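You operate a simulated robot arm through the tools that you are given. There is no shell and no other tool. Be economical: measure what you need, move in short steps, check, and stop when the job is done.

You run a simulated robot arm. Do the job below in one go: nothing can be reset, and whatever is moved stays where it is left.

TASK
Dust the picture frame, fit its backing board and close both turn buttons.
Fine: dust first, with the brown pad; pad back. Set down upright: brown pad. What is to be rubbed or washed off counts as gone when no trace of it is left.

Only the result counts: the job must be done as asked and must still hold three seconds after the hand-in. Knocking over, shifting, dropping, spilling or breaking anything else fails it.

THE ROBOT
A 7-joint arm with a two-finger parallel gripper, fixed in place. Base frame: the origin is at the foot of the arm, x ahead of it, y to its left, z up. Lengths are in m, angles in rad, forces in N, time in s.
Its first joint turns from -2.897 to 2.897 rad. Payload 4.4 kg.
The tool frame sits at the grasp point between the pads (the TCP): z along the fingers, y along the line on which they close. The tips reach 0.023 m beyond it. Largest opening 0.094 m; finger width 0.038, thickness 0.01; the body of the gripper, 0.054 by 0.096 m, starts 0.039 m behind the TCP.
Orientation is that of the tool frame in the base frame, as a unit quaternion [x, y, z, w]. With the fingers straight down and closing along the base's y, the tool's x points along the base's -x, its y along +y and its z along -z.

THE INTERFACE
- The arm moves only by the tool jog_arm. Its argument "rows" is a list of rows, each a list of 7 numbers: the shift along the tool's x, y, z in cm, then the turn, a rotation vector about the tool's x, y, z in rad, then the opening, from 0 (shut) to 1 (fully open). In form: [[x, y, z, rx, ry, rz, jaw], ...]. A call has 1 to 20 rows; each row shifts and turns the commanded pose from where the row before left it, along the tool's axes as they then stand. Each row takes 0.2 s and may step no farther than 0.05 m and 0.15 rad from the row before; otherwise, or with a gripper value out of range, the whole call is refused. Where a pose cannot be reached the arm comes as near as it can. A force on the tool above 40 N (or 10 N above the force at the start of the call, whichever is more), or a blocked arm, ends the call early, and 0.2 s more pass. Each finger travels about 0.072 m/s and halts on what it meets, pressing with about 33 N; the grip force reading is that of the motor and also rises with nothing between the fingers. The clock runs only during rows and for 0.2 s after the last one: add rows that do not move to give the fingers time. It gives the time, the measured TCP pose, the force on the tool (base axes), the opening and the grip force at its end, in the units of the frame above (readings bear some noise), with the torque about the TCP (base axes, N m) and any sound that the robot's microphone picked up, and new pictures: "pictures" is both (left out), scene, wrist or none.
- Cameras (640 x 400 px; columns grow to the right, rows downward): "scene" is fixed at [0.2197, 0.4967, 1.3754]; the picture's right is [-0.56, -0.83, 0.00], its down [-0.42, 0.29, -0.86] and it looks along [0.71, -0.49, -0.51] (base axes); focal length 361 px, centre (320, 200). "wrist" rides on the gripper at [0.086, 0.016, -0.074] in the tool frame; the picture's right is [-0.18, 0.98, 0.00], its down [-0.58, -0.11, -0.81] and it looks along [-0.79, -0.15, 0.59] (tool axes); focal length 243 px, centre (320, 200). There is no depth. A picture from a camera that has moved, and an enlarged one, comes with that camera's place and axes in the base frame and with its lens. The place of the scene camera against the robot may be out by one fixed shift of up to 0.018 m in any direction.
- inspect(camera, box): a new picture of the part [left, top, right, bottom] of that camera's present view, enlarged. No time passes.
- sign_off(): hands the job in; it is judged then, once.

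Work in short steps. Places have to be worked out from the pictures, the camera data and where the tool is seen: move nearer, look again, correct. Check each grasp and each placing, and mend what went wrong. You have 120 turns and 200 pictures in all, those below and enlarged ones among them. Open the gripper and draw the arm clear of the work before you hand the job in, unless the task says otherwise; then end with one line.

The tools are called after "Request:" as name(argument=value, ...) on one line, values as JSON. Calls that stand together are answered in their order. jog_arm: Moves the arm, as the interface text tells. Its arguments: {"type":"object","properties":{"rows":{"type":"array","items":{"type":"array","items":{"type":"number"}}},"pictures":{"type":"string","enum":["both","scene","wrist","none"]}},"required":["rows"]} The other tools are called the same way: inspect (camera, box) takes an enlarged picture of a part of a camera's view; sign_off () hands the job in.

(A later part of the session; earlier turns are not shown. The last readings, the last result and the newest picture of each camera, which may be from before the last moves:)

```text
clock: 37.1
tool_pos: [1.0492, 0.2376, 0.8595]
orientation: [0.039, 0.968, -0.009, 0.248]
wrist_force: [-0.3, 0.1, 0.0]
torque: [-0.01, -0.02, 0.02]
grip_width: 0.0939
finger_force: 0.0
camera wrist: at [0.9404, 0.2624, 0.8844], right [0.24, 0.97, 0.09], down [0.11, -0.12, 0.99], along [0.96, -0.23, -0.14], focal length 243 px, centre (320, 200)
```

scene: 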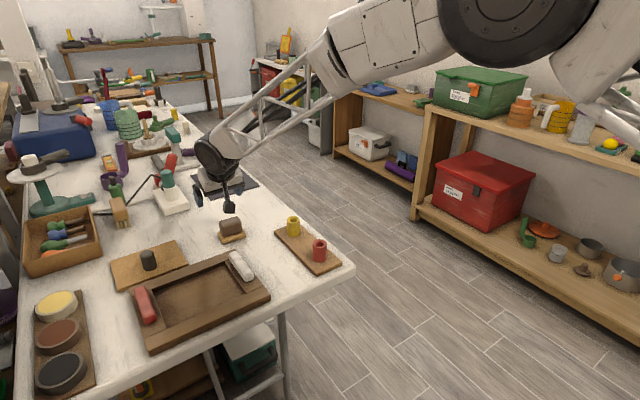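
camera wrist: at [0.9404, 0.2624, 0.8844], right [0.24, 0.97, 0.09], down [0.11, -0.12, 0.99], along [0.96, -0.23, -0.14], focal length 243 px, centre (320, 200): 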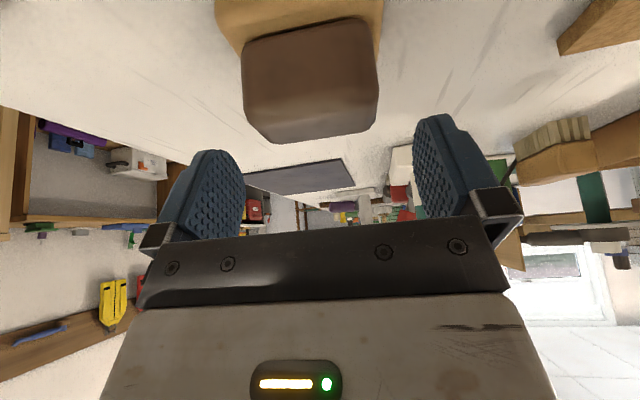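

Centred over the pad. I descend to z≈0.831, close, lift 1 cm, and move 2 cm in +y.

Request:
jog_arm(rows=[[0.7, -0.05, 1.25, 0, 0, 0, 1], [0.67, -0.05, 1.25, 0, 0, 0, 1], [0, 0, 0, 0, 0, 0, 0.75], [0, 0, 0, 0, 0, 0, 0.65], [0, 0, 0, 0, 0, 0, 0.3], [0, 0, 0, 0, 0, 0, 0], [0, 0, 0, 0, 0, 0, 0]], pictures="wrist")

Request:
jog_arm(rows=[[-0.24, 0, -0.44, 0, 0, 0, 0], [-0.24, 0, -0.44, 0, 0, 0, 0], [0, 1, 0, 0, 0, 0, 0], [0, 1, 0, 0, 0, 0, 0], [0, 0, 0, 0, 0, 0, 0]], pictures="wrist")

```text
clock: 38.8
tool_pos: [1.0496, 0.2352, 0.8321]
orientation: [0.039, 0.968, -0.009, 0.249]
wrist_force: [0.1, 0.1, -0.4]
torque: [0.02, 0.0, 0.0]
grip_width: 0.0576
finger_force: 32.8
camera wrist: at [0.9399, 0.2611, 0.8563], right [0.24, 0.97, 0.09], down [0.11, -0.12, 0.99], along [0.96, -0.23, -0.14], focal length 243 px, centre (320, 200)
```

wrist: 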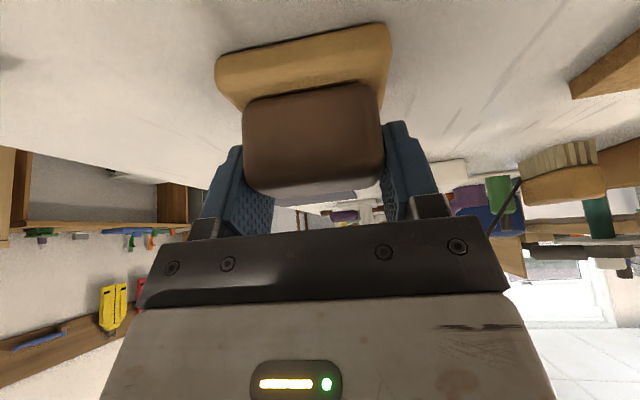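

```text
clock: 40.0
tool_pos: [1.0511, 0.2562, 0.8419]
orientation: [0.039, 0.968, -0.009, 0.248]
wrist_force: [-0.1, 0.3, -1.2]
torque: [0.01, 0.01, 0.01]
grip_width: 0.0576
finger_force: 32.7
camera wrist: at [0.9421, 0.2813, 0.8675], right [0.24, 0.97, 0.09], down [0.11, -0.12, 0.99], along [0.96, -0.23, -0.14], focal length 243 px, centre (320, 200)
```

wrist: 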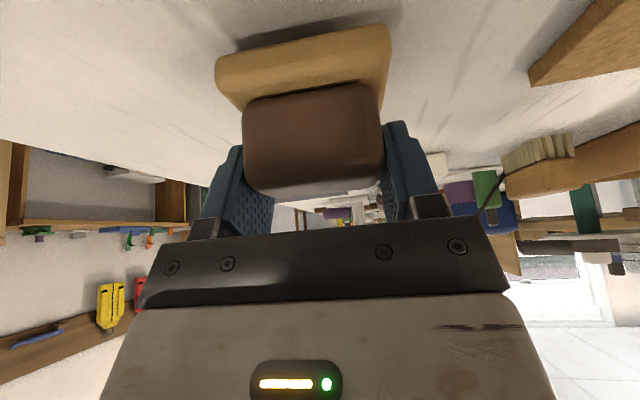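

Holding at y 0.256. I lower the same 1 cm and open in small increments.

Request:
jog_arm(rows=[[0.22, 0, 0.41, 0, 0, 0, 0], [0.24, 0, 0.44, 0, 0, 0, 0], [0, 0, 0, 0, 0, 0, 0]], pictures="none")

Request:
jog_arm(rows=[[0, 0, 0, 0, 0, 0, 0.62], [0, 0, 0, 0, 0, 0, 0.64], [0, 0, 0, 0, 0, 0, 0.66], [0, 0, 0, 0, 0, 0, 0.68]], pictures="wrist")

```text
clock: 40.8
tool_pos: [1.0513, 0.2549, 0.8321]
orientation: [0.039, 0.968, -0.009, 0.248]
wrist_force: [0.5, 0.0, -1.1]
torque: [-0.01, -0.02, 0.0]
grip_width: 0.0577
finger_force: 32.6
```

```text
clock: 41.8
tool_pos: [1.0512, 0.256, 0.8328]
orientation: [0.039, 0.968, -0.009, 0.248]
wrist_force: [-1.5, -1.0, 0.5]
torque: [0.01, -0.02, 0.04]
grip_width: 0.064
finger_force: 0.0
camera wrist: at [0.9417, 0.2808, 0.8582], right [0.24, 0.97, 0.09], down [0.11, -0.12, 0.99], along [0.96, -0.23, -0.14], focal length 243 px, centre (320, 200)
```

wrist: 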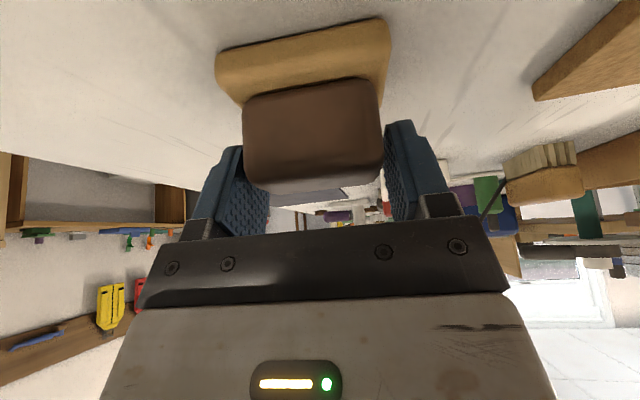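

Released cleanly, the pad stays put. Opening fully and rising.

Request:
jog_arm(rows=[[0, 0, 0, 0, 0, 0, 0.75], [0, 0, 0, 0, 0, 0, 0.85], [0, 0, 0, 0, 0, 0, 1], [-1.44, 0, -2.63, 0, 0, 0, 1], [-1.44, 0, -2.63, 0, 0, 0, 1], [-1.44, 0, -2.63, 0, 0, 0, 1], [0, 0, 0, -0.038, 0, -0.07, 1]], pictures="none")

Request:
inspect(camera="scene", box=[180, 200, 276, 260])

```text
clock: 43.4
tool_pos: [1.0509, 0.2562, 0.9227]
orientation: [-0.001, 0.968, 0.001, 0.249]
wrist_force: [0.0, 0.5, -1.0]
torque: [0.03, -0.02, 0.01]
grip_width: 0.094
finger_force: 0.1
```

```text
6.67 times, centred on (228, 230) of scene
camera zoom: at [0.2197, 0.4967, 1.3754], right [-0.56, -0.83, 0.0], down [-0.42, 0.29, -0.86], along [0.71, -0.49, -0.51], focal length 2407 px, centre (933, 0)
```

zoom: 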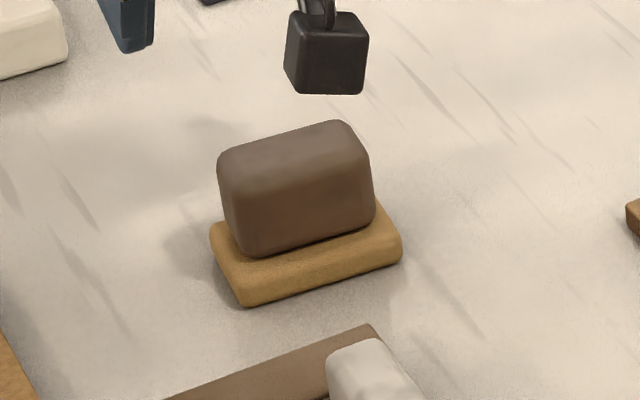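

The pad is back on its spot, matching the original picture. Now I rise, level the tool, and go to a viewpoint where the wrist camera sees frame and board together.

Request:
jog_arm(rows=[[-1.95, 0, -3.57, 0, 0, 0, 0.5], [-1.95, 0, -3.57, 0, 0, 0, 0], [-1.95, 0, -3.57, 0, 0, 0, 0], [0, 0, 0, 0, 0.125, 0, 0], [0, 0, 0, 0, 0.125, 0, 0], [0, 0, 0, 0, 0.125, 0, 0], [0, 0, 0, 0, 0.125, 0, 0], [3.33, 2.66, 0, 0, 0, 0, 0], [3.33, 2.66, 0, 0, 0, 0, 0], [3.33, 2.66, 0, 0, 0, 0, 0], [3.33, 2.66, 0, 0, 0, 0, 0], [3.33, 2.66, 0, 0, 0, 0, 0], [3.33, 2.66, 0, 0, 0, 0, 0], [3.33, 2.66, 0, 0, 0, 0, 0], [0, 0, 0, 0, 0, 0, 0]])

Request:
inspect(camera="wrist", box=[140, 0, 460, 200])

```text
clock: 46.5
tool_pos: [0.8162, 0.4445, 1.0436]
orientation: [0.0, 1.0, 0.001, 0.002]
wrist_force: [-0.2, -0.6, -0.6]
torque: [0.0, 0.05, 0.0]
grip_width: 0.0
finger_force: 32.7
camera wrist: at [0.7299, 0.4606, 1.1186], right [0.18, 0.98, 0.0], down [0.58, -0.11, 0.81], along [0.79, -0.15, -0.59], focal length 243 px, centre (320, 200)
```

scene: 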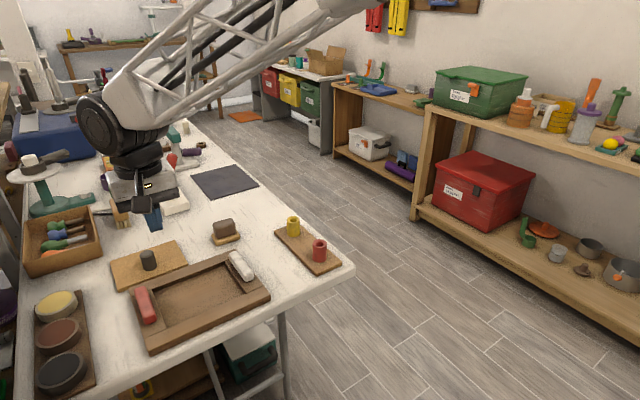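
wrist: 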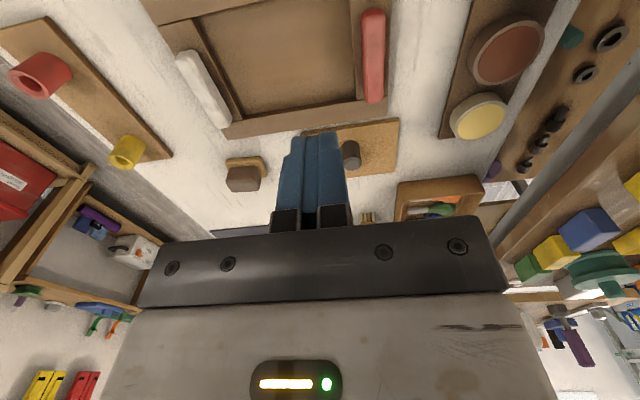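

```text
2.00 times, centred on (300, 100) of wrist
camera zoom: at [0.7299, 0.4606, 1.1186], right [0.18, 0.98, 0.0], down [0.58, -0.11, 0.81], along [0.79, -0.15, -0.59], focal length 485 px, centre (360, 400)
```

zoom: 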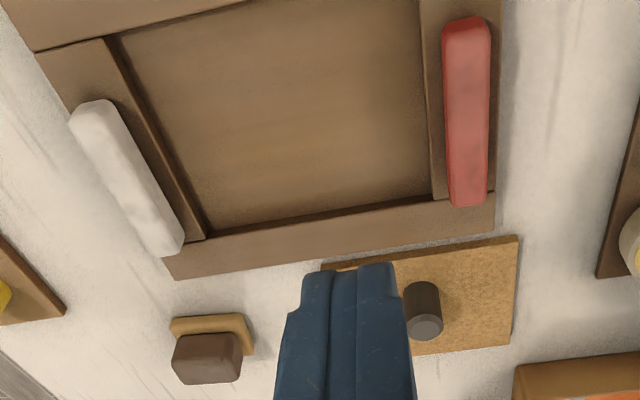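

The floor is clean from this angle too. Opening ≈ x .802–.931, y ≈ .30–.477; board ≈ x .983–1.107, y .382–.542 with its knob near (1.036, .461). I approach the knob with open fingers and a 0.35 rad tilt.

Request:
jog_arm(rows=[[-4.25, 0.41, 2.25, 0, 0, 0, 0.6], [-4.25, 0.41, 2.25, 0, 0, 0, 1], [-4.25, 0.41, 2.25, 0, 0, 0, 1], [-4.25, 0.41, 2.25, 0, 0, 0, 1], [0, 0, 0, 0, -0.1167, 0, 1], [0, 0, 0, 0, -0.1167, 0, 1], [0, 0, 0, 0, -0.1167, 0, 1], [0, 0, 0, 0, 0, 0, 1]])

Request:
inspect(camera="wrist", box=[240, 0, 400, 100])

```text
clock: 48.4
tool_pos: [0.9861, 0.4572, 0.9538]
orientation: [0.0, 0.984, 0.001, 0.176]
wrist_force: [0.4, 0.1, -0.3]
torque: [0.03, -0.01, 0.01]
grip_width: 0.0943
finger_force: 0.1
camera wrist: at [0.8801, 0.4733, 0.9966], right [0.17, 0.98, 0.06], down [0.27, -0.11, 0.96], along [0.95, -0.15, -0.28], focal length 243 px, centre (320, 200)
```

scene: 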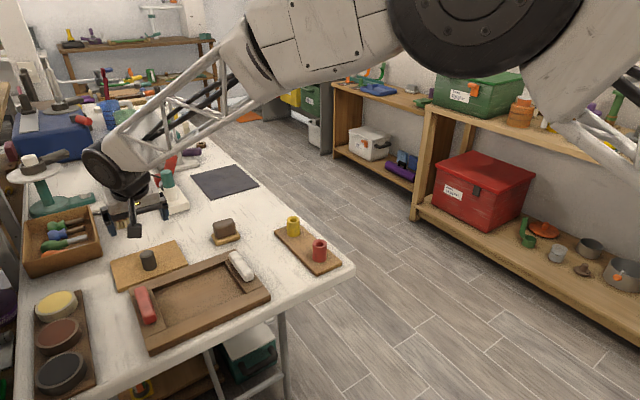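
wrist: 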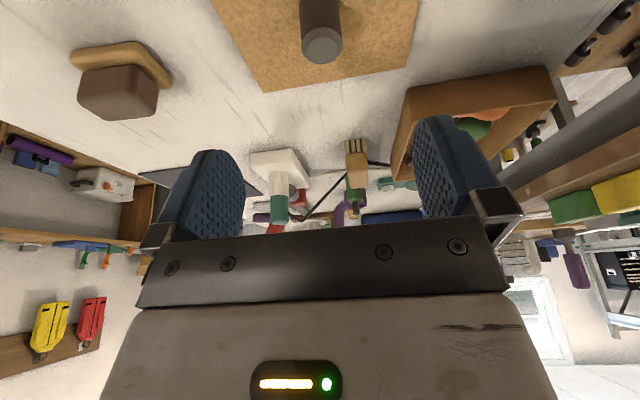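

```text
4.00 times, centred on (320, 50) of wrist
camera zoom: at [0.8801, 0.4733, 0.9966], right [0.17, 0.98, 0.06], down [0.27, -0.11, 0.96], along [0.95, -0.15, -0.28], focal length 970 px, centre (320, 800)
```

zoom: 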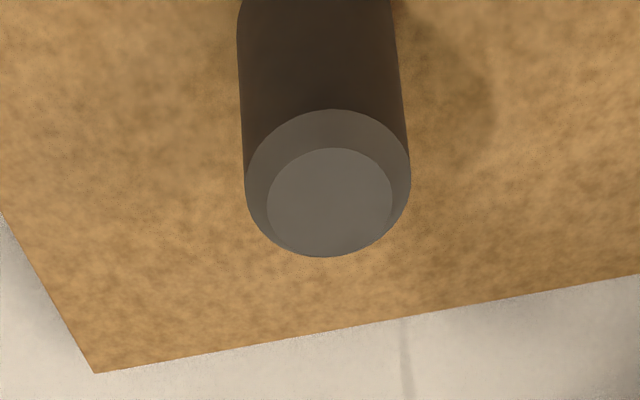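

Knob top is near (1.031, 0.460, 0.83), diameter ≈ 0.033. Advancing along the tool axis two thirds of the way and looking again.

Request:
jog_arm(rows=[[0.06, 0.1, 4.6, 0, 0, 0, 1], [0.06, 0.1, 4.6, 0, 0, 0, 1], [0, 0, 0, 0, 0, 0, 1]], pictures="wrist")

```text
clock: 49.1
tool_pos: [1.0162, 0.46, 0.8664]
orientation: [0.0, 0.985, 0.0, 0.175]
wrist_force: [0.2, -0.2, 1.1]
torque: [-0.01, 0.01, 0.03]
grip_width: 0.094
finger_force: 0.0
camera wrist: at [0.9103, 0.4761, 0.9086], right [0.17, 0.98, 0.06], down [0.27, -0.11, 0.96], along [0.95, -0.15, -0.28], focal length 243 px, centre (320, 200)
```

wrist: 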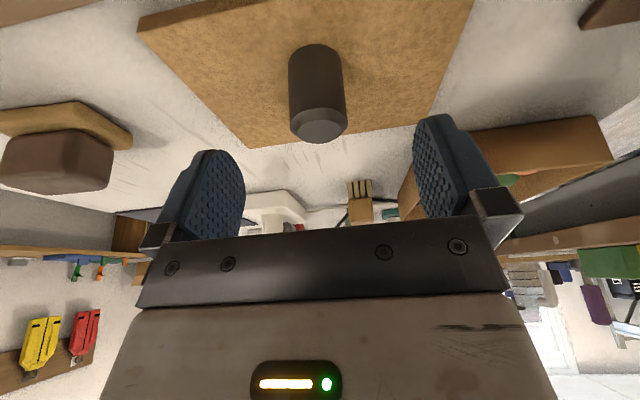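

Knob axis confirmed at (1.031, 0.461), top z≈0.828. Final advance and close.

Request:
jog_arm(rows=[[0.06, 0.1, 2.3, 0, 0, 0, 1], [0.06, 0, 2.3, 0, 0, 0, 1], [0, 0, 0, 0, 0, 0, 0.6], [0, 0, 0, 0, 0, 0, 0.4], [0, 0, 0, 0, 0, 0, 0.2], [0, 0, 0, 0, 0, 0, 0], [0, 0, 0, 0, 0, 0, 0]])

Request:
inspect(camera="scene", box=[96, 210, 224, 290])

```text
clock: 50.8
tool_pos: [1.031, 0.463, 0.8232]
orientation: [0.0, 0.984, 0.001, 0.176]
wrist_force: [-0.5, 0.2, 0.3]
torque: [-0.16, 0.0, 0.0]
grip_width: 0.0309
finger_force: 32.7
camera wrist: at [0.9261, 0.479, 0.8658], right [0.17, 0.98, 0.06], down [0.27, -0.11, 0.96], along [0.95, -0.15, -0.28], focal length 243 px, centre (320, 200)
```

scene: 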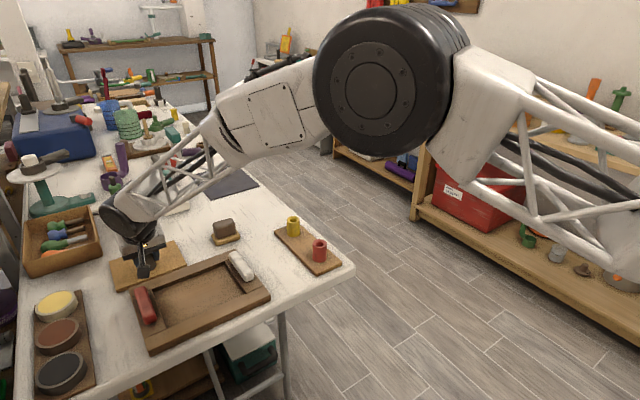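
wrist: 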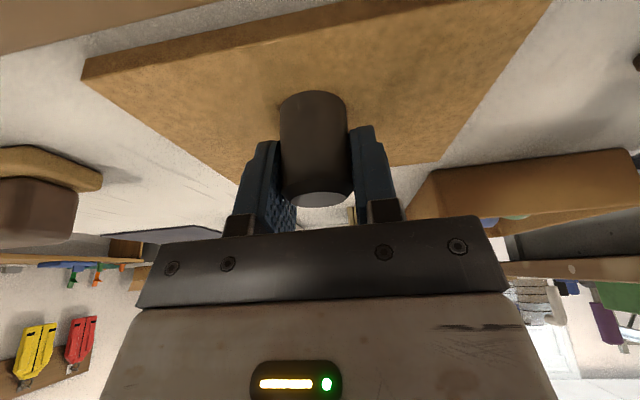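

```text
5.00 times, centred on (160, 250) of scene
camera zoom: at [0.2197, 0.4967, 1.3754], right [-0.56, -0.83, 0.0], down [-0.42, 0.29, -0.86], along [0.71, -0.49, -0.51], focal length 1805 px, centre (1120, -50)
```

zoom: 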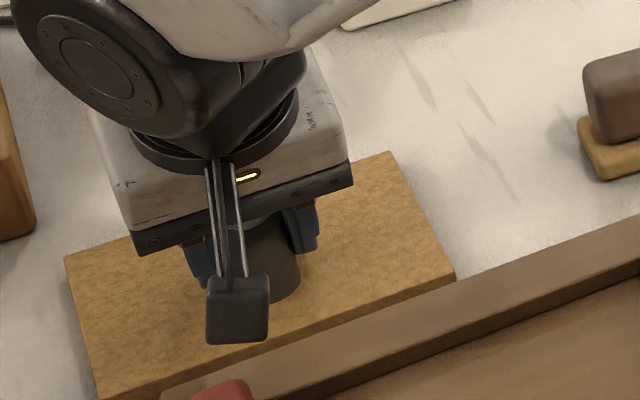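

Knob gripped (0.031 m). Lifting 3 cm slowly to check how the board hangs.

Request:
jog_arm(rows=[[-0.17, 0, -0.47, 0, 0, 0, 0], [-0.34, 0, -0.94, 0, 0, 0, 0], [-0.51, 0, -1.41, 0, 0, 0, 0], [0, 0, 0, 0, 0, 0, 0]])

Request:
inspect(camera="scene", box=[96, 210, 224, 290])

```text
clock: 51.8
tool_pos: [1.0326, 0.4622, 0.8533]
orientation: [0.0, 0.985, 0.001, 0.175]
wrist_force: [0.2, -0.4, -1.8]
torque: [-0.01, 0.01, 0.03]
grip_width: 0.0312
finger_force: 33.0
camera wrist: at [0.9264, 0.4781, 0.8952], right [0.17, 0.98, 0.06], down [0.27, -0.11, 0.96], along [0.95, -0.15, -0.28], focal length 243 px, centre (320, 200)
```

scene: 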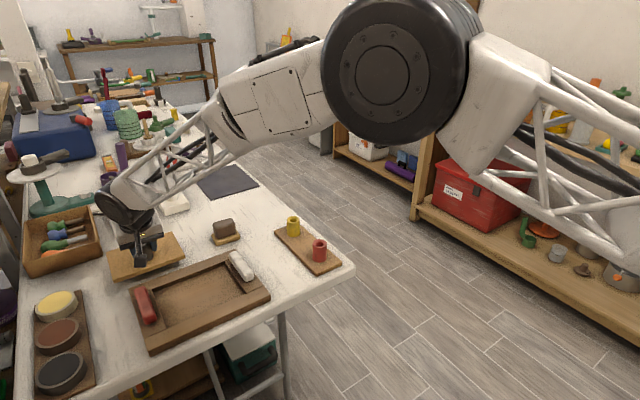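
wrist: 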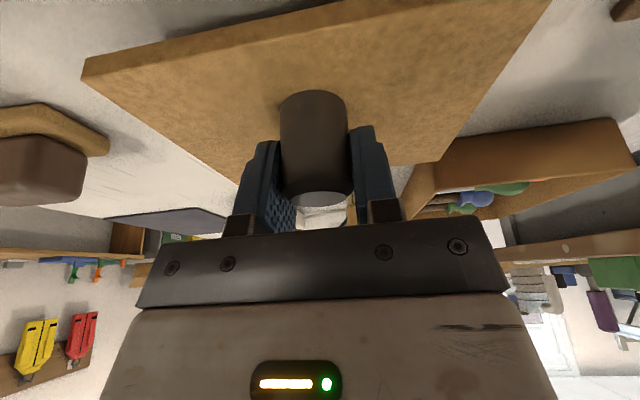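

```text
5.00 times, centred on (160, 250) of scene
camera zoom: at [0.2197, 0.4967, 1.3754], right [-0.56, -0.83, 0.0], down [-0.42, 0.29, -0.86], along [0.71, -0.49, -0.51], focal length 1805 px, centre (1120, -50)
```

zoom: 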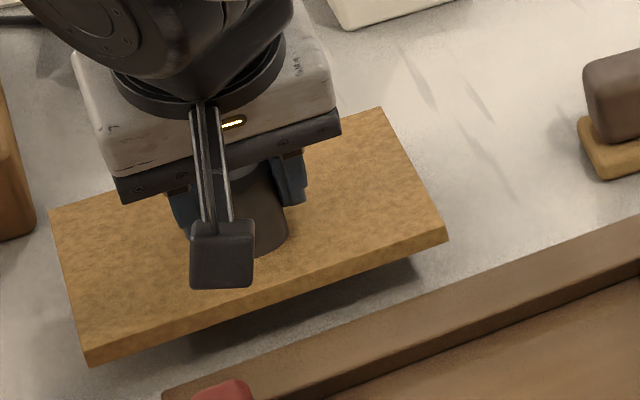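

The board hangs level and rigid. Comparing wrist and scene measurements, it must shift about dx −0.1755, dy −0.072. I raise and carry it above the opening at a safe height.

Request:
jog_arm(rows=[[-0.8, 0, -2.2, 0, 0, 0, 0], [-0.8, 0, -2.2, 0, 0, 0, 0], [4.15, -1.79, -1.51, 0, 0, 0, 0], [4.15, -1.79, -1.51, 0, 0, 0, 0], [4.15, -1.79, -1.51, 0, 0, 0, 0], [4.15, -1.79, -1.51, 0, 0, 0, 0], [0.69, 0, 1.88, 0, 0, 0, 0], [0, 0, 0, 0, 0, 0, 0]])

Request:
inspect(camera="scene", box=[116, 240, 276, 340])

```text
clock: 53.5
tool_pos: [0.8556, 0.39, 0.8808]
orientation: [0.0, 0.984, 0.001, 0.176]
wrist_force: [-0.5, 0.0, -0.6]
torque: [-0.02, 0.02, 0.0]
grip_width: 0.0313
finger_force: 33.4
camera wrist: at [0.7495, 0.4064, 0.9218], right [0.17, 0.98, 0.06], down [0.27, -0.11, 0.96], along [0.95, -0.15, -0.28], focal length 243 px, centre (320, 200)
```

scene: 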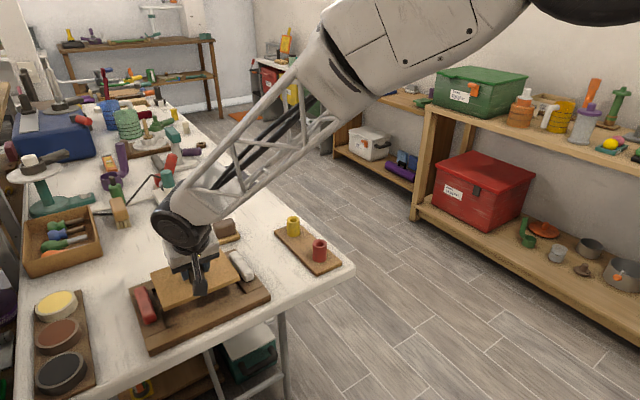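
wrist: 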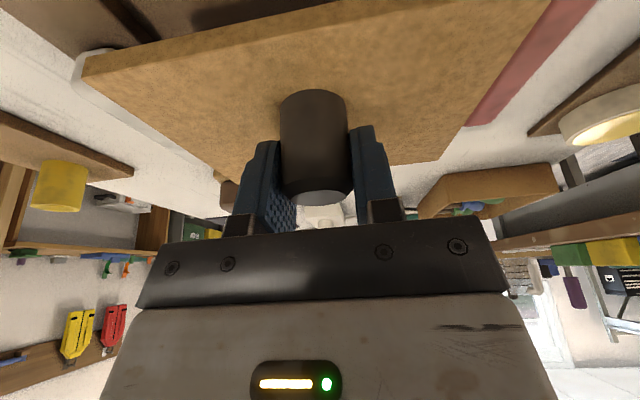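

```text
4.00 times, centred on (196, 290) of scene
camera zoom: at [0.2197, 0.4967, 1.3754], right [-0.56, -0.83, 0.0], down [-0.42, 0.29, -0.86], along [0.71, -0.49, -0.51], focal length 1444 px, centre (816, -160)
```

zoom: 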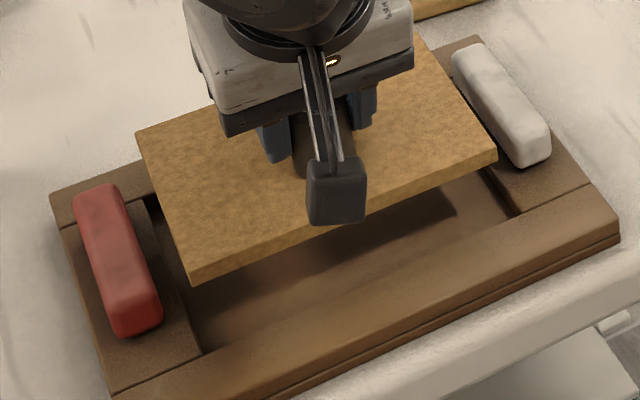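

Projected down, the board's gaps come out at about 5–7 mm on all sides: well centred. Lowering straight down to just within the rim, force-guarded.

Request:
jog_arm(rows=[[0.34, 0, 0.94, 0, 0, 0, 0], [0.34, 0, 0.94, 0, 0, 0, 0], [0.34, 0, 0.94, 0, 0, 0, 0], [0.34, 0, 0.94, 0, 0, 0, 0], [0, 0, 0, 0, 0, 0, 0]], pictures="scene")

Request:
inspect(camera="scene", box=[116, 240, 276, 340])

```text
clock: 54.8
tool_pos: [0.8556, 0.3902, 0.8397]
orientation: [0.0, 0.984, 0.001, 0.175]
wrist_force: [-0.9, -1.1, -0.3]
torque: [0.02, -0.02, -0.02]
grip_width: 0.0311
finger_force: 33.2
```

scene: 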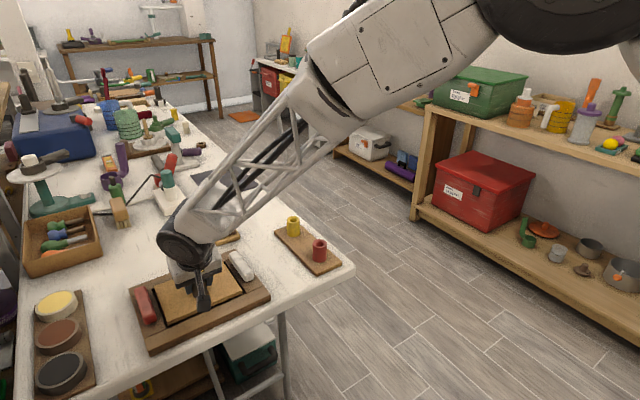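

```text
4.00 times, centred on (196, 290) of scene
camera zoom: at [0.2197, 0.4967, 1.3754], right [-0.56, -0.83, 0.0], down [-0.42, 0.29, -0.86], along [0.71, -0.49, -0.51], focal length 1444 px, centre (816, -160)
```

zoom: 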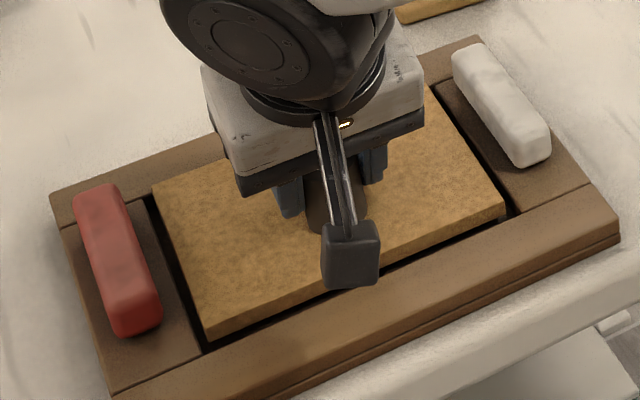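

The board is centred in the opening. Easing down until it seats.

Request:
jog_arm(rows=[[0.1, 0, 0.28, 0, 0, 0, 0], [0.07, 0, 0.19, 0, 0, 0, 0], [0.05, 0, 0.14, 0, 0, 0, 0]], pictures="none")

Request:
jog_arm(rows=[[0.05, 0, 0.14, 0, 0, 0, 0]], pictures="none")

```text
clock: 55.5
tool_pos: [0.856, 0.3898, 0.8336]
orientation: [0.0, 0.984, 0.0, 0.176]
wrist_force: [-1.1, 0.1, 2.4]
torque: [-0.31, -0.09, -0.03]
grip_width: 0.0312
finger_force: 32.8
```

```text
clock: 56.0
tool_pos: [0.8557, 0.3901, 0.8335]
orientation: [-0.001, 0.984, 0.001, 0.177]
wrist_force: [-8.0, -2.4, 20.3]
torque: [-0.53, 0.78, -0.02]
grip_width: 0.0314
finger_force: 32.8
```

Seated (20 N at z .8335). I relax 1 mm, release gently and look.

Request:
jog_arm(rows=[[-0.03, 0, -0.1, 0, 0, 0, 0], [0, 0, 0, 0, 0, 0, 0.34], [0, 0, 0, 0, 0, 0, 0.37], [0, 0, 0, 0, 0, 0, 0.42], [0, 0, 0, 0, 0, 0, 0.55], [0, 0, 0, 0, 0, 0, 0.7]])

Request:
inspect(camera="scene", box=[116, 240, 276, 340])

```text
clock: 57.4
tool_pos: [0.855, 0.3895, 0.8329]
orientation: [0.001, 0.985, 0.001, 0.175]
wrist_force: [-0.1, -0.7, 0.2]
torque: [0.02, 0.01, 0.01]
grip_width: 0.066
finger_force: 0.0
camera wrist: at [0.7496, 0.4064, 0.8747], right [0.17, 0.98, 0.06], down [0.27, -0.11, 0.96], along [0.95, -0.15, -0.28], focal length 243 px, centre (320, 200)
```

scene: 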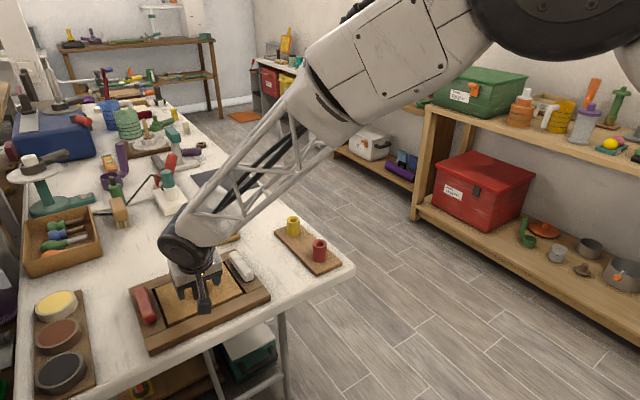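
wrist: 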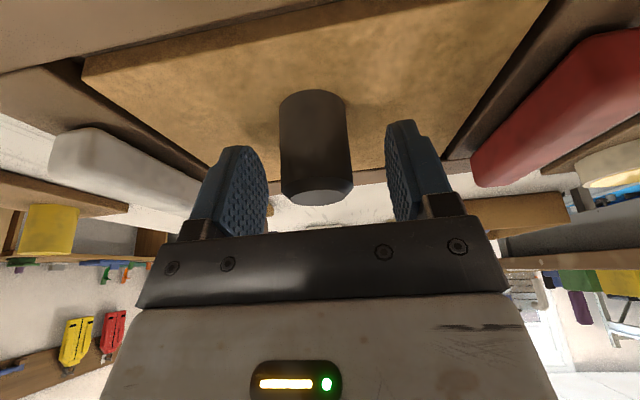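

```text
4.00 times, centred on (196, 290) of scene
camera zoom: at [0.2197, 0.4967, 1.3754], right [-0.56, -0.83, 0.0], down [-0.42, 0.29, -0.86], along [0.71, -0.49, -0.51], focal length 1444 px, centre (816, -160)
```

zoom: 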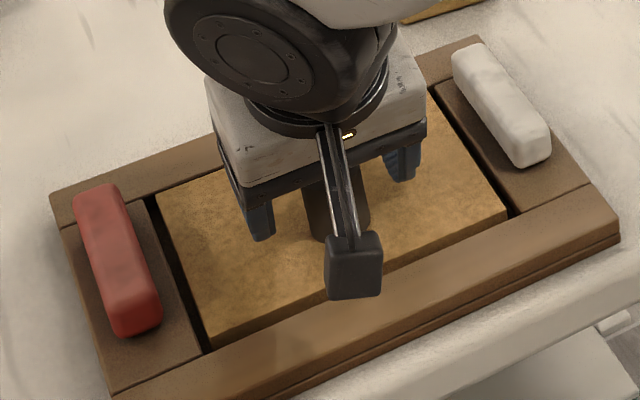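

The board is seated level between the rails. I rise, level the tool and go above the white turn button near (0.872, 0.281).

Request:
jog_arm(rows=[[0, 0, 0, 0, 0, 0, 0.8], [-1.13, 0, -3.1, 0, 0, 0, 0.8], [-1.13, 0, -3.1, 0, 0, 0, 0.8], [-1.13, 0, -3.1, 0, 0, 0, 0.8], [0, 0, 0, 0, 0.1167, 0, 0.8], [0, 0, 0, 0, 0.1167, 0, 0.8], [0, 0, 0, 0, 0.1167, 0, 0.8], [-0.57, -3.6, 1, 0, 0, 0, 0.8], [-0.57, -3.6, 1, 0, 0, 0, 0.8], [-0.57, -3.6, 1, 0, 0, 0, 0.8], [0, 0, 0, 0, 0, 0, 0.8]])

Request:
inspect(camera="wrist", box=[200, 0, 520, 200])

Request:
inspect(camera="scene", box=[116, 240, 276, 340])

```text
clock: 59.8
tool_pos: [0.8732, 0.2814, 0.9012]
orientation: [0.0, 1.0, 0.0, 0.002]
wrist_force: [0.3, -1.0, 0.4]
torque: [0.02, -0.05, -0.01]
grip_width: 0.075
finger_force: 0.1
camera wrist: at [0.7855, 0.2981, 0.9774], right [0.18, 0.98, 0.0], down [0.58, -0.11, 0.81], along [0.79, -0.15, -0.59], focal length 243 px, centre (320, 200)
```

scene: 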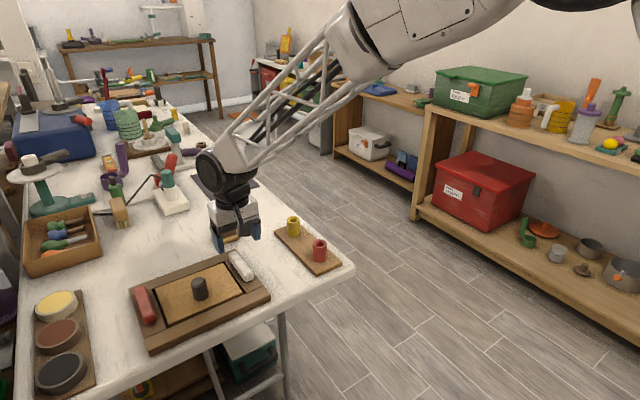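
wrist: 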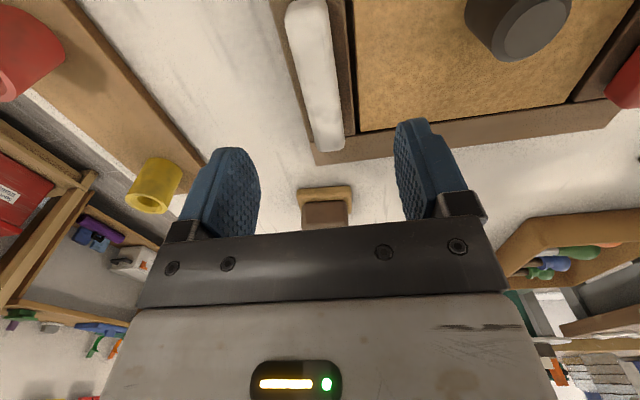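

```text
2.00 times, centred on (360, 100) of wrist
camera zoom: at [0.7855, 0.2981, 0.9774], right [0.18, 0.98, 0.0], down [0.58, -0.11, 0.81], along [0.79, -0.15, -0.59], focal length 485 px, centre (240, 400)
```

zoom: 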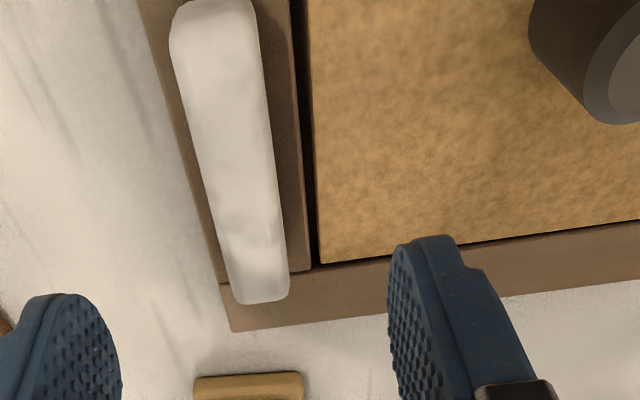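

```text
4.00 times, centred on (196, 290) of scene
camera zoom: at [0.2197, 0.4967, 1.3754], right [-0.56, -0.83, 0.0], down [-0.42, 0.29, -0.86], along [0.71, -0.49, -0.51], focal length 1444 px, centre (816, -160)
```

zoom: 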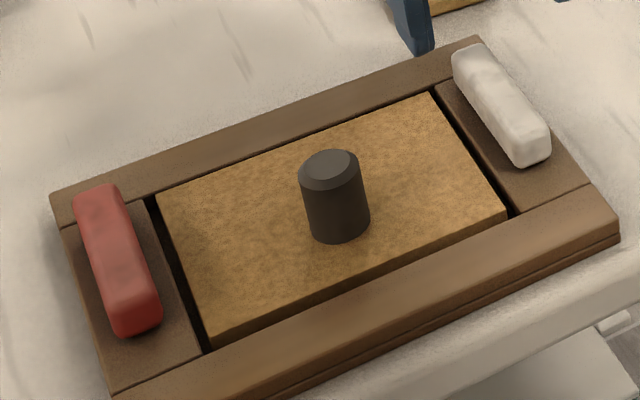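

Board fit looks right. White bar: centre about (0.877, 0.282), width ≈ 0.024, top ≈ 0.815. I narrow the jaws to ~0.045 and descend straddling it.

Request:
jog_arm(rows=[[-0.2, 0.03, 0, 0, 0, 0, 0.47], [-0.2, 0.03, 2.5, 0, 0, 0, 0.47], [0, 0, 2.5, 0, 0, 0, 0.47], [0, 0, 1.5, 0, 0, 0, 0.47], [0, 0, 0, 0, 0, 0, 0.47]])

Request:
inspect(camera="scene", box=[196, 220, 292, 280])

```text
clock: 61.0
tool_pos: [0.8778, 0.2824, 0.8365]
orientation: [-0.001, 1.0, 0.001, 0.002]
wrist_force: [0.0, 0.5, -0.1]
torque: [0.02, -0.06, 0.04]
grip_width: 0.0443
finger_force: 0.1
camera wrist: at [0.7914, 0.2984, 0.9128], right [0.18, 0.98, 0.0], down [0.58, -0.11, 0.81], along [0.79, -0.15, -0.59], focal length 243 px, centre (320, 200)
```

scene: 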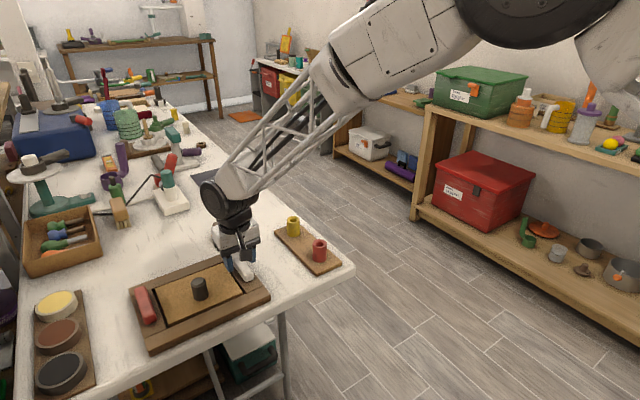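
wrist: 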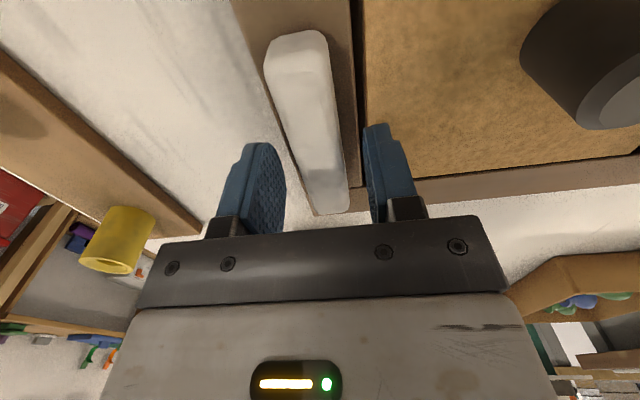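

```text
6.67 times, centred on (244, 250) of scene
camera zoom: at [0.2197, 0.4967, 1.3754], right [-0.56, -0.83, 0.0], down [-0.42, 0.29, -0.86], along [0.71, -0.49, -0.51], focal length 2407 px, centre (827, -133)
```

zoom: 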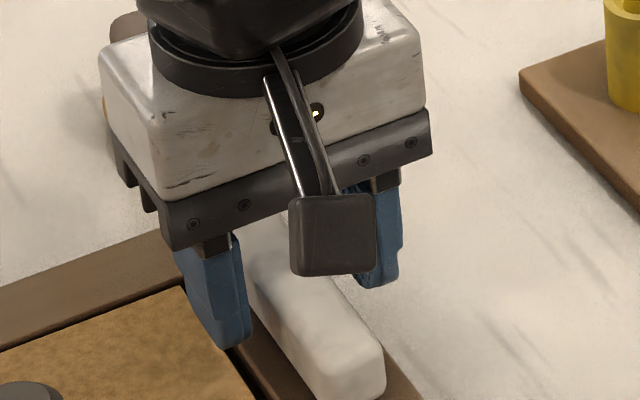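

Straddling nicely. Down another 1.2 cm and close.

Request:
jog_arm(rows=[[0, 0, 0.6, 0, 0, 0, 0.47], [0, 0, 0.6, 0, 0, 0, 0.47], [0, 0, 0, 0, 0, 0, 0.35], [0, 0, 0, 0, 0, 0, 0.2], [0, 0, 0, 0, 0, 0, 0], [0, 0, 0, 0, 0, 0, 0]], pictures="wrist")

```text
clock: 62.4
tool_pos: [0.8777, 0.2823, 0.8244]
orientation: [0.0, 1.0, 0.001, 0.002]
wrist_force: [2.8, -6.3, 0.0]
torque: [0.05, 0.39, -0.23]
grip_width: 0.0239
finger_force: 33.5
camera wrist: at [0.7917, 0.2988, 0.9005], right [0.18, 0.98, 0.0], down [0.58, -0.11, 0.81], along [0.79, -0.15, -0.59], focal length 243 px, centre (320, 200)
```

wrist: 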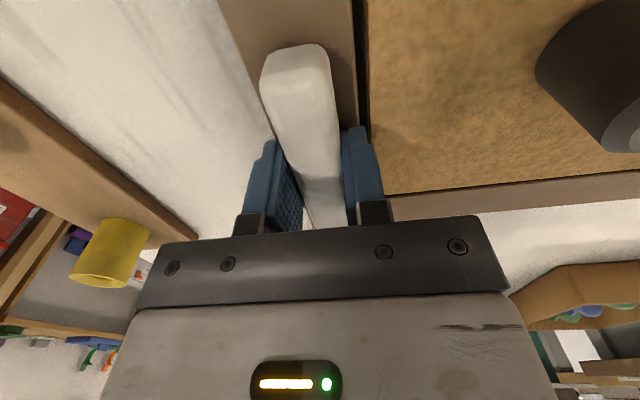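

Bar gripped (0.024 m); small side force suggests the pivot is ~1 mm toward −y. I shift slightly and start turning.

Request:
jog_arm(rows=[[0, -0.1, 0, 0, 0, 0, 0], [0, 0, 0, 0, 0, 0.1, 0], [0, 0, 0, 0, 0, 0.1, 0], [0, 0, 0, 0, 0, 0.1, 0], [0, 0, 0, 0, 0, 0, 0]])

```text
clock: 63.5
tool_pos: [0.8764, 0.2816, 0.8252]
orientation: [0.149, 0.989, 0.001, 0.003]
wrist_force: [1.7, 7.6, 5.0]
torque: [0.02, -0.06, 0.21]
grip_width: 0.0239
finger_force: 33.1
camera wrist: at [0.7998, 0.3225, 0.9006], right [0.47, 0.88, 0.0], down [0.52, -0.28, 0.81], along [0.72, -0.38, -0.59], focal length 243 px, centre (320, 200)
```

scene: 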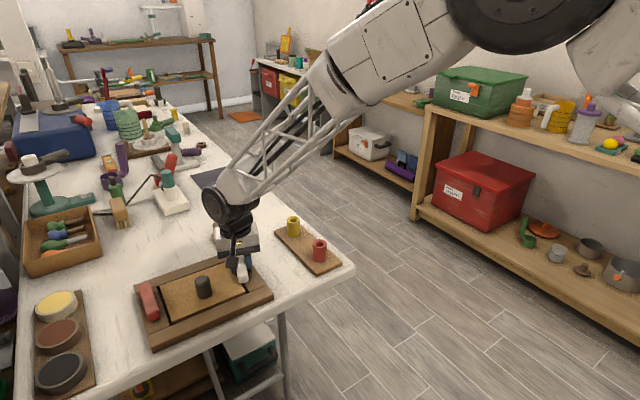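
wrist: 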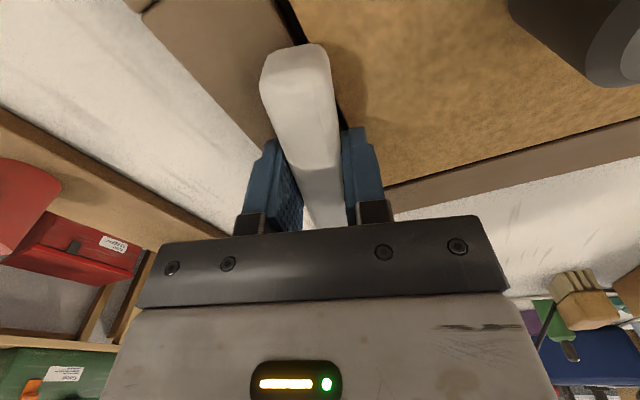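

Request:
inspect(camera="scene", box=[116, 240, 276, 340])

```text
4.00 times, centred on (196, 290) of scene
camera zoom: at [0.2197, 0.4967, 1.3754], right [-0.56, -0.83, 0.0], down [-0.42, 0.29, -0.86], along [0.71, -0.49, -0.51], focal length 1444 px, centre (816, -160)
```

zoom: 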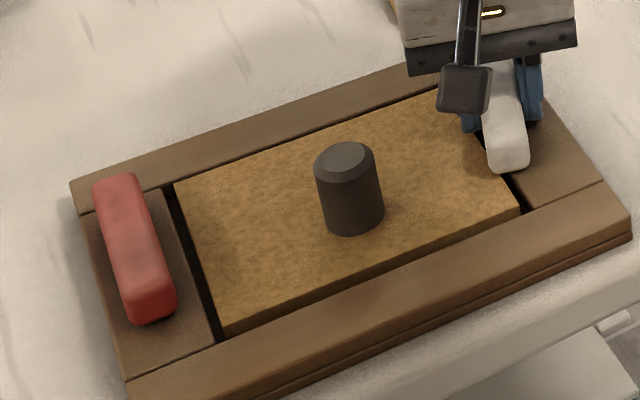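

The frame was dragged ~1 cm because the bar's pivot is not at my grip point: the motion indicates it sits near the bar's far end (~4 cm beyond the TCP). I reverse the turn to bring everything back first.

Request:
jog_arm(rows=[[0, 0, 0, 0, 0, -0.1, 0], [0, 0, 0, 0, 0, -0.1, 0], [0, 0, 0, 0, 0, -0.1, 0], [0, 0.1, 0, 0, 0, 0, 0], [0, 0, 0, 0, 0, 0, 0]], pictures="none")

Request:
inspect(camera="scene", box=[116, 240, 276, 340])

```text
clock: 64.8
tool_pos: [0.8763, 0.282, 0.8249]
orientation: [0.0, 1.0, 0.0, 0.002]
wrist_force: [2.0, -7.5, 5.5]
torque: [-0.03, -0.19, -0.22]
grip_width: 0.0238
finger_force: 32.2
```

```text
4.00 times, centred on (196, 290) of scene
camera zoom: at [0.2197, 0.4967, 1.3754], right [-0.56, -0.83, 0.0], down [-0.42, 0.29, -0.86], along [0.71, -0.49, -0.51], focal length 1444 px, centre (816, -160)
```

zoom: 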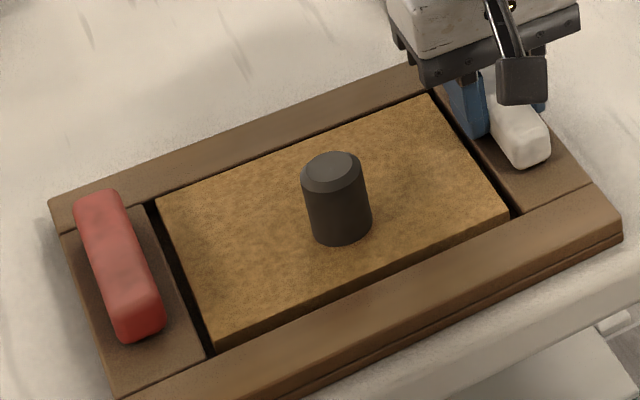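

Frame is back within a millimetre or so. Now I turn about the estimated pivot (4.1 cm beyond the TCP along the bar), half a radian, and check.

Request:
jog_arm(rows=[[-0.02, 0.41, 0, 0, 0, 0.1, 0], [-0.02, 0.41, 0, 0, 0, 0.1, 0], [-0.02, 0.41, 0, 0, 0, 0.1, 0], [0, 0, 0, 0, 0, 0, 0]], pictures="none")

Request:
inspect(camera="scene", box=[116, 240, 276, 340])

```text
clock: 65.8
tool_pos: [0.8787, 0.2954, 0.8248]
orientation: [0.149, 0.989, 0.0, 0.001]
wrist_force: [-1.9, -3.9, -0.4]
torque: [-0.14, -0.06, -0.22]
grip_width: 0.0235
finger_force: 32.9
```

```text
4.00 times, centred on (196, 290) of scene
camera zoom: at [0.2197, 0.4967, 1.3754], right [-0.56, -0.83, 0.0], down [-0.42, 0.29, -0.86], along [0.71, -0.49, -0.51], focal length 1444 px, centre (816, -160)
```

zoom: 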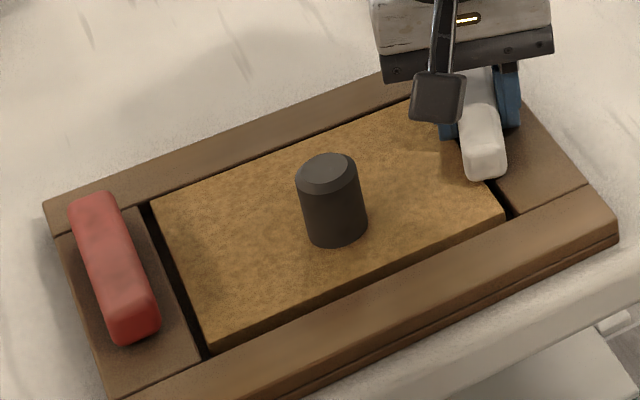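

Only a ~2 mm drift in +y, so the pivot is nearer ~3.3 cm. I continue with the refined radius and compensate.

Request:
jog_arm(rows=[[-0.02, 0.25, 0, 0, 0, 0.1, 0], [-0.02, 0.25, 0, 0, 0, 0.1, 0], [-0.02, 0.3, 0, 0, 0, 0.1, 0], [-0.02, 0.33, 0, 0, 0, 0.1, 0], [0, 0, 0, 0, 0, 0, 0]], pictures="none")

Request:
inspect(camera="scene", box=[116, 240, 276, 340])

```text
clock: 67.0
tool_pos: [0.883, 0.3028, 0.824]
orientation: [0.343, 0.939, 0.001, 0.001]
wrist_force: [-1.3, -2.8, 0.0]
torque: [-0.29, 0.0, -0.17]
grip_width: 0.0236
finger_force: 32.7
```

```text
4.00 times, centred on (196, 290) of scene
camera zoom: at [0.2197, 0.4967, 1.3754], right [-0.56, -0.83, 0.0], down [-0.42, 0.29, -0.86], along [0.71, -0.49, -0.51], focal length 1444 px, centre (816, -160)
```

zoom: 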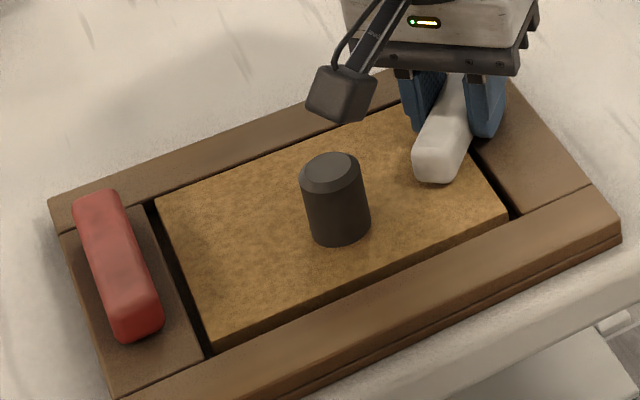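

Frame stays in place now. Continuing 0.4 rad more.

Request:
jog_arm(rows=[[-0.02, 0.33, 0, 0, 0, 0.1, 0], [-0.02, 0.33, 0, 0, 0, 0.1, 0], [-0.02, 0.33, 0, 0, 0, 0.1, 0], [-0.02, 0.33, 0, 0, 0, 0.1, 0], [0, 0, 0, 0, 0, 0, 0]], pictures="none")

Request:
inspect(camera="scene", box=[116, 240, 276, 340])

```text
clock: 68.2
tool_pos: [0.8933, 0.3122, 0.824]
orientation: [0.523, 0.852, 0.002, 0.001]
wrist_force: [-2.3, 0.3, 0.3]
torque: [-0.03, 0.06, 0.48]
grip_width: 0.0237
finger_force: 33.2
```

```text
4.00 times, centred on (196, 290) of scene
camera zoom: at [0.2197, 0.4967, 1.3754], right [-0.56, -0.83, 0.0], down [-0.42, 0.29, -0.86], along [0.71, -0.49, -0.51], focal length 1444 px, centre (816, -160)
```

zoom: 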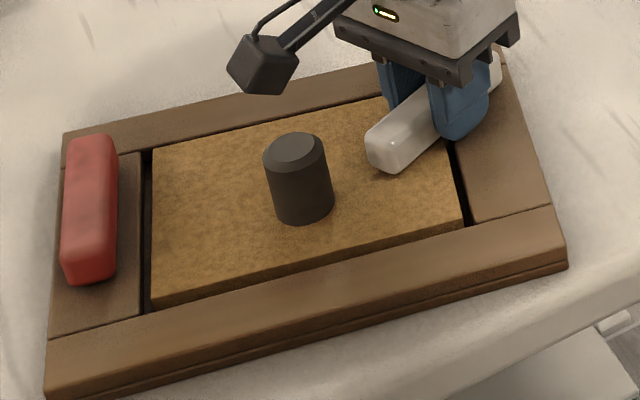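

The whole frame swung with the bar in this last stretch: likely my finger tips met the board's edge as they crossed it (tips were at board-top height). I open, rise, and look.

Request:
jog_arm(rows=[[0, 0, 0, 0, 0, 0, 0.35], [0, 0, 0, 0, 0, 0, 0.42], [0, 0, -0.5, 0, 0, 0, 0.42], [0, 0, -3, 0, 0, 0, 0.42], [0, 0, -4, 0, 0, 0, 0.42], [0, 0, 0, 0, 0, 0, 0.42]])

Request:
inspect(camera="scene", box=[116, 240, 276, 340])

```text
clock: 69.5
tool_pos: [0.894, 0.3119, 0.9009]
orientation: [0.523, 0.852, 0.001, 0.001]
wrist_force: [0.4, -0.4, 0.2]
torque: [-0.01, -0.03, 0.01]
grip_width: 0.0392
finger_force: 0.0
camera wrist: at [0.8698, 0.3957, 0.9763], right [0.96, 0.28, 0.0], down [0.16, -0.57, 0.81], along [0.23, -0.77, -0.59], focal length 243 px, centre (320, 200)
```

scene: 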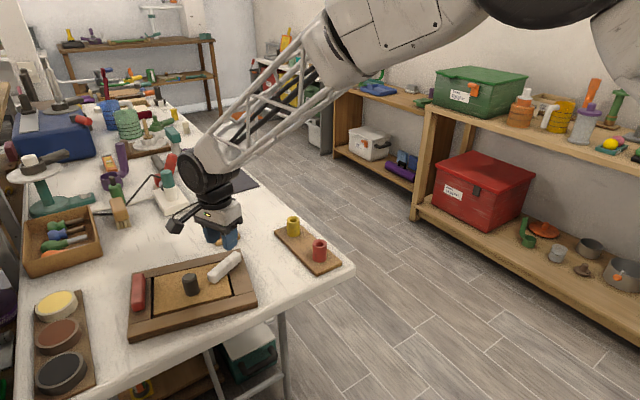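
wrist: 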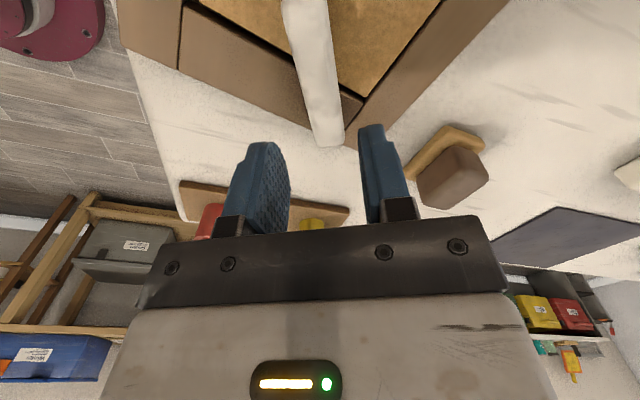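

```text
4.00 times, centred on (196, 290) of scene
camera zoom: at [0.2197, 0.4967, 1.3754], right [-0.56, -0.83, 0.0], down [-0.42, 0.29, -0.86], along [0.71, -0.49, -0.51], focal length 1444 px, centre (816, -160)
```

zoom: 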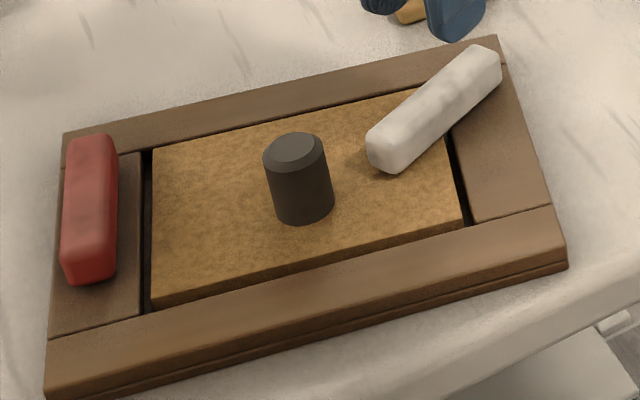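

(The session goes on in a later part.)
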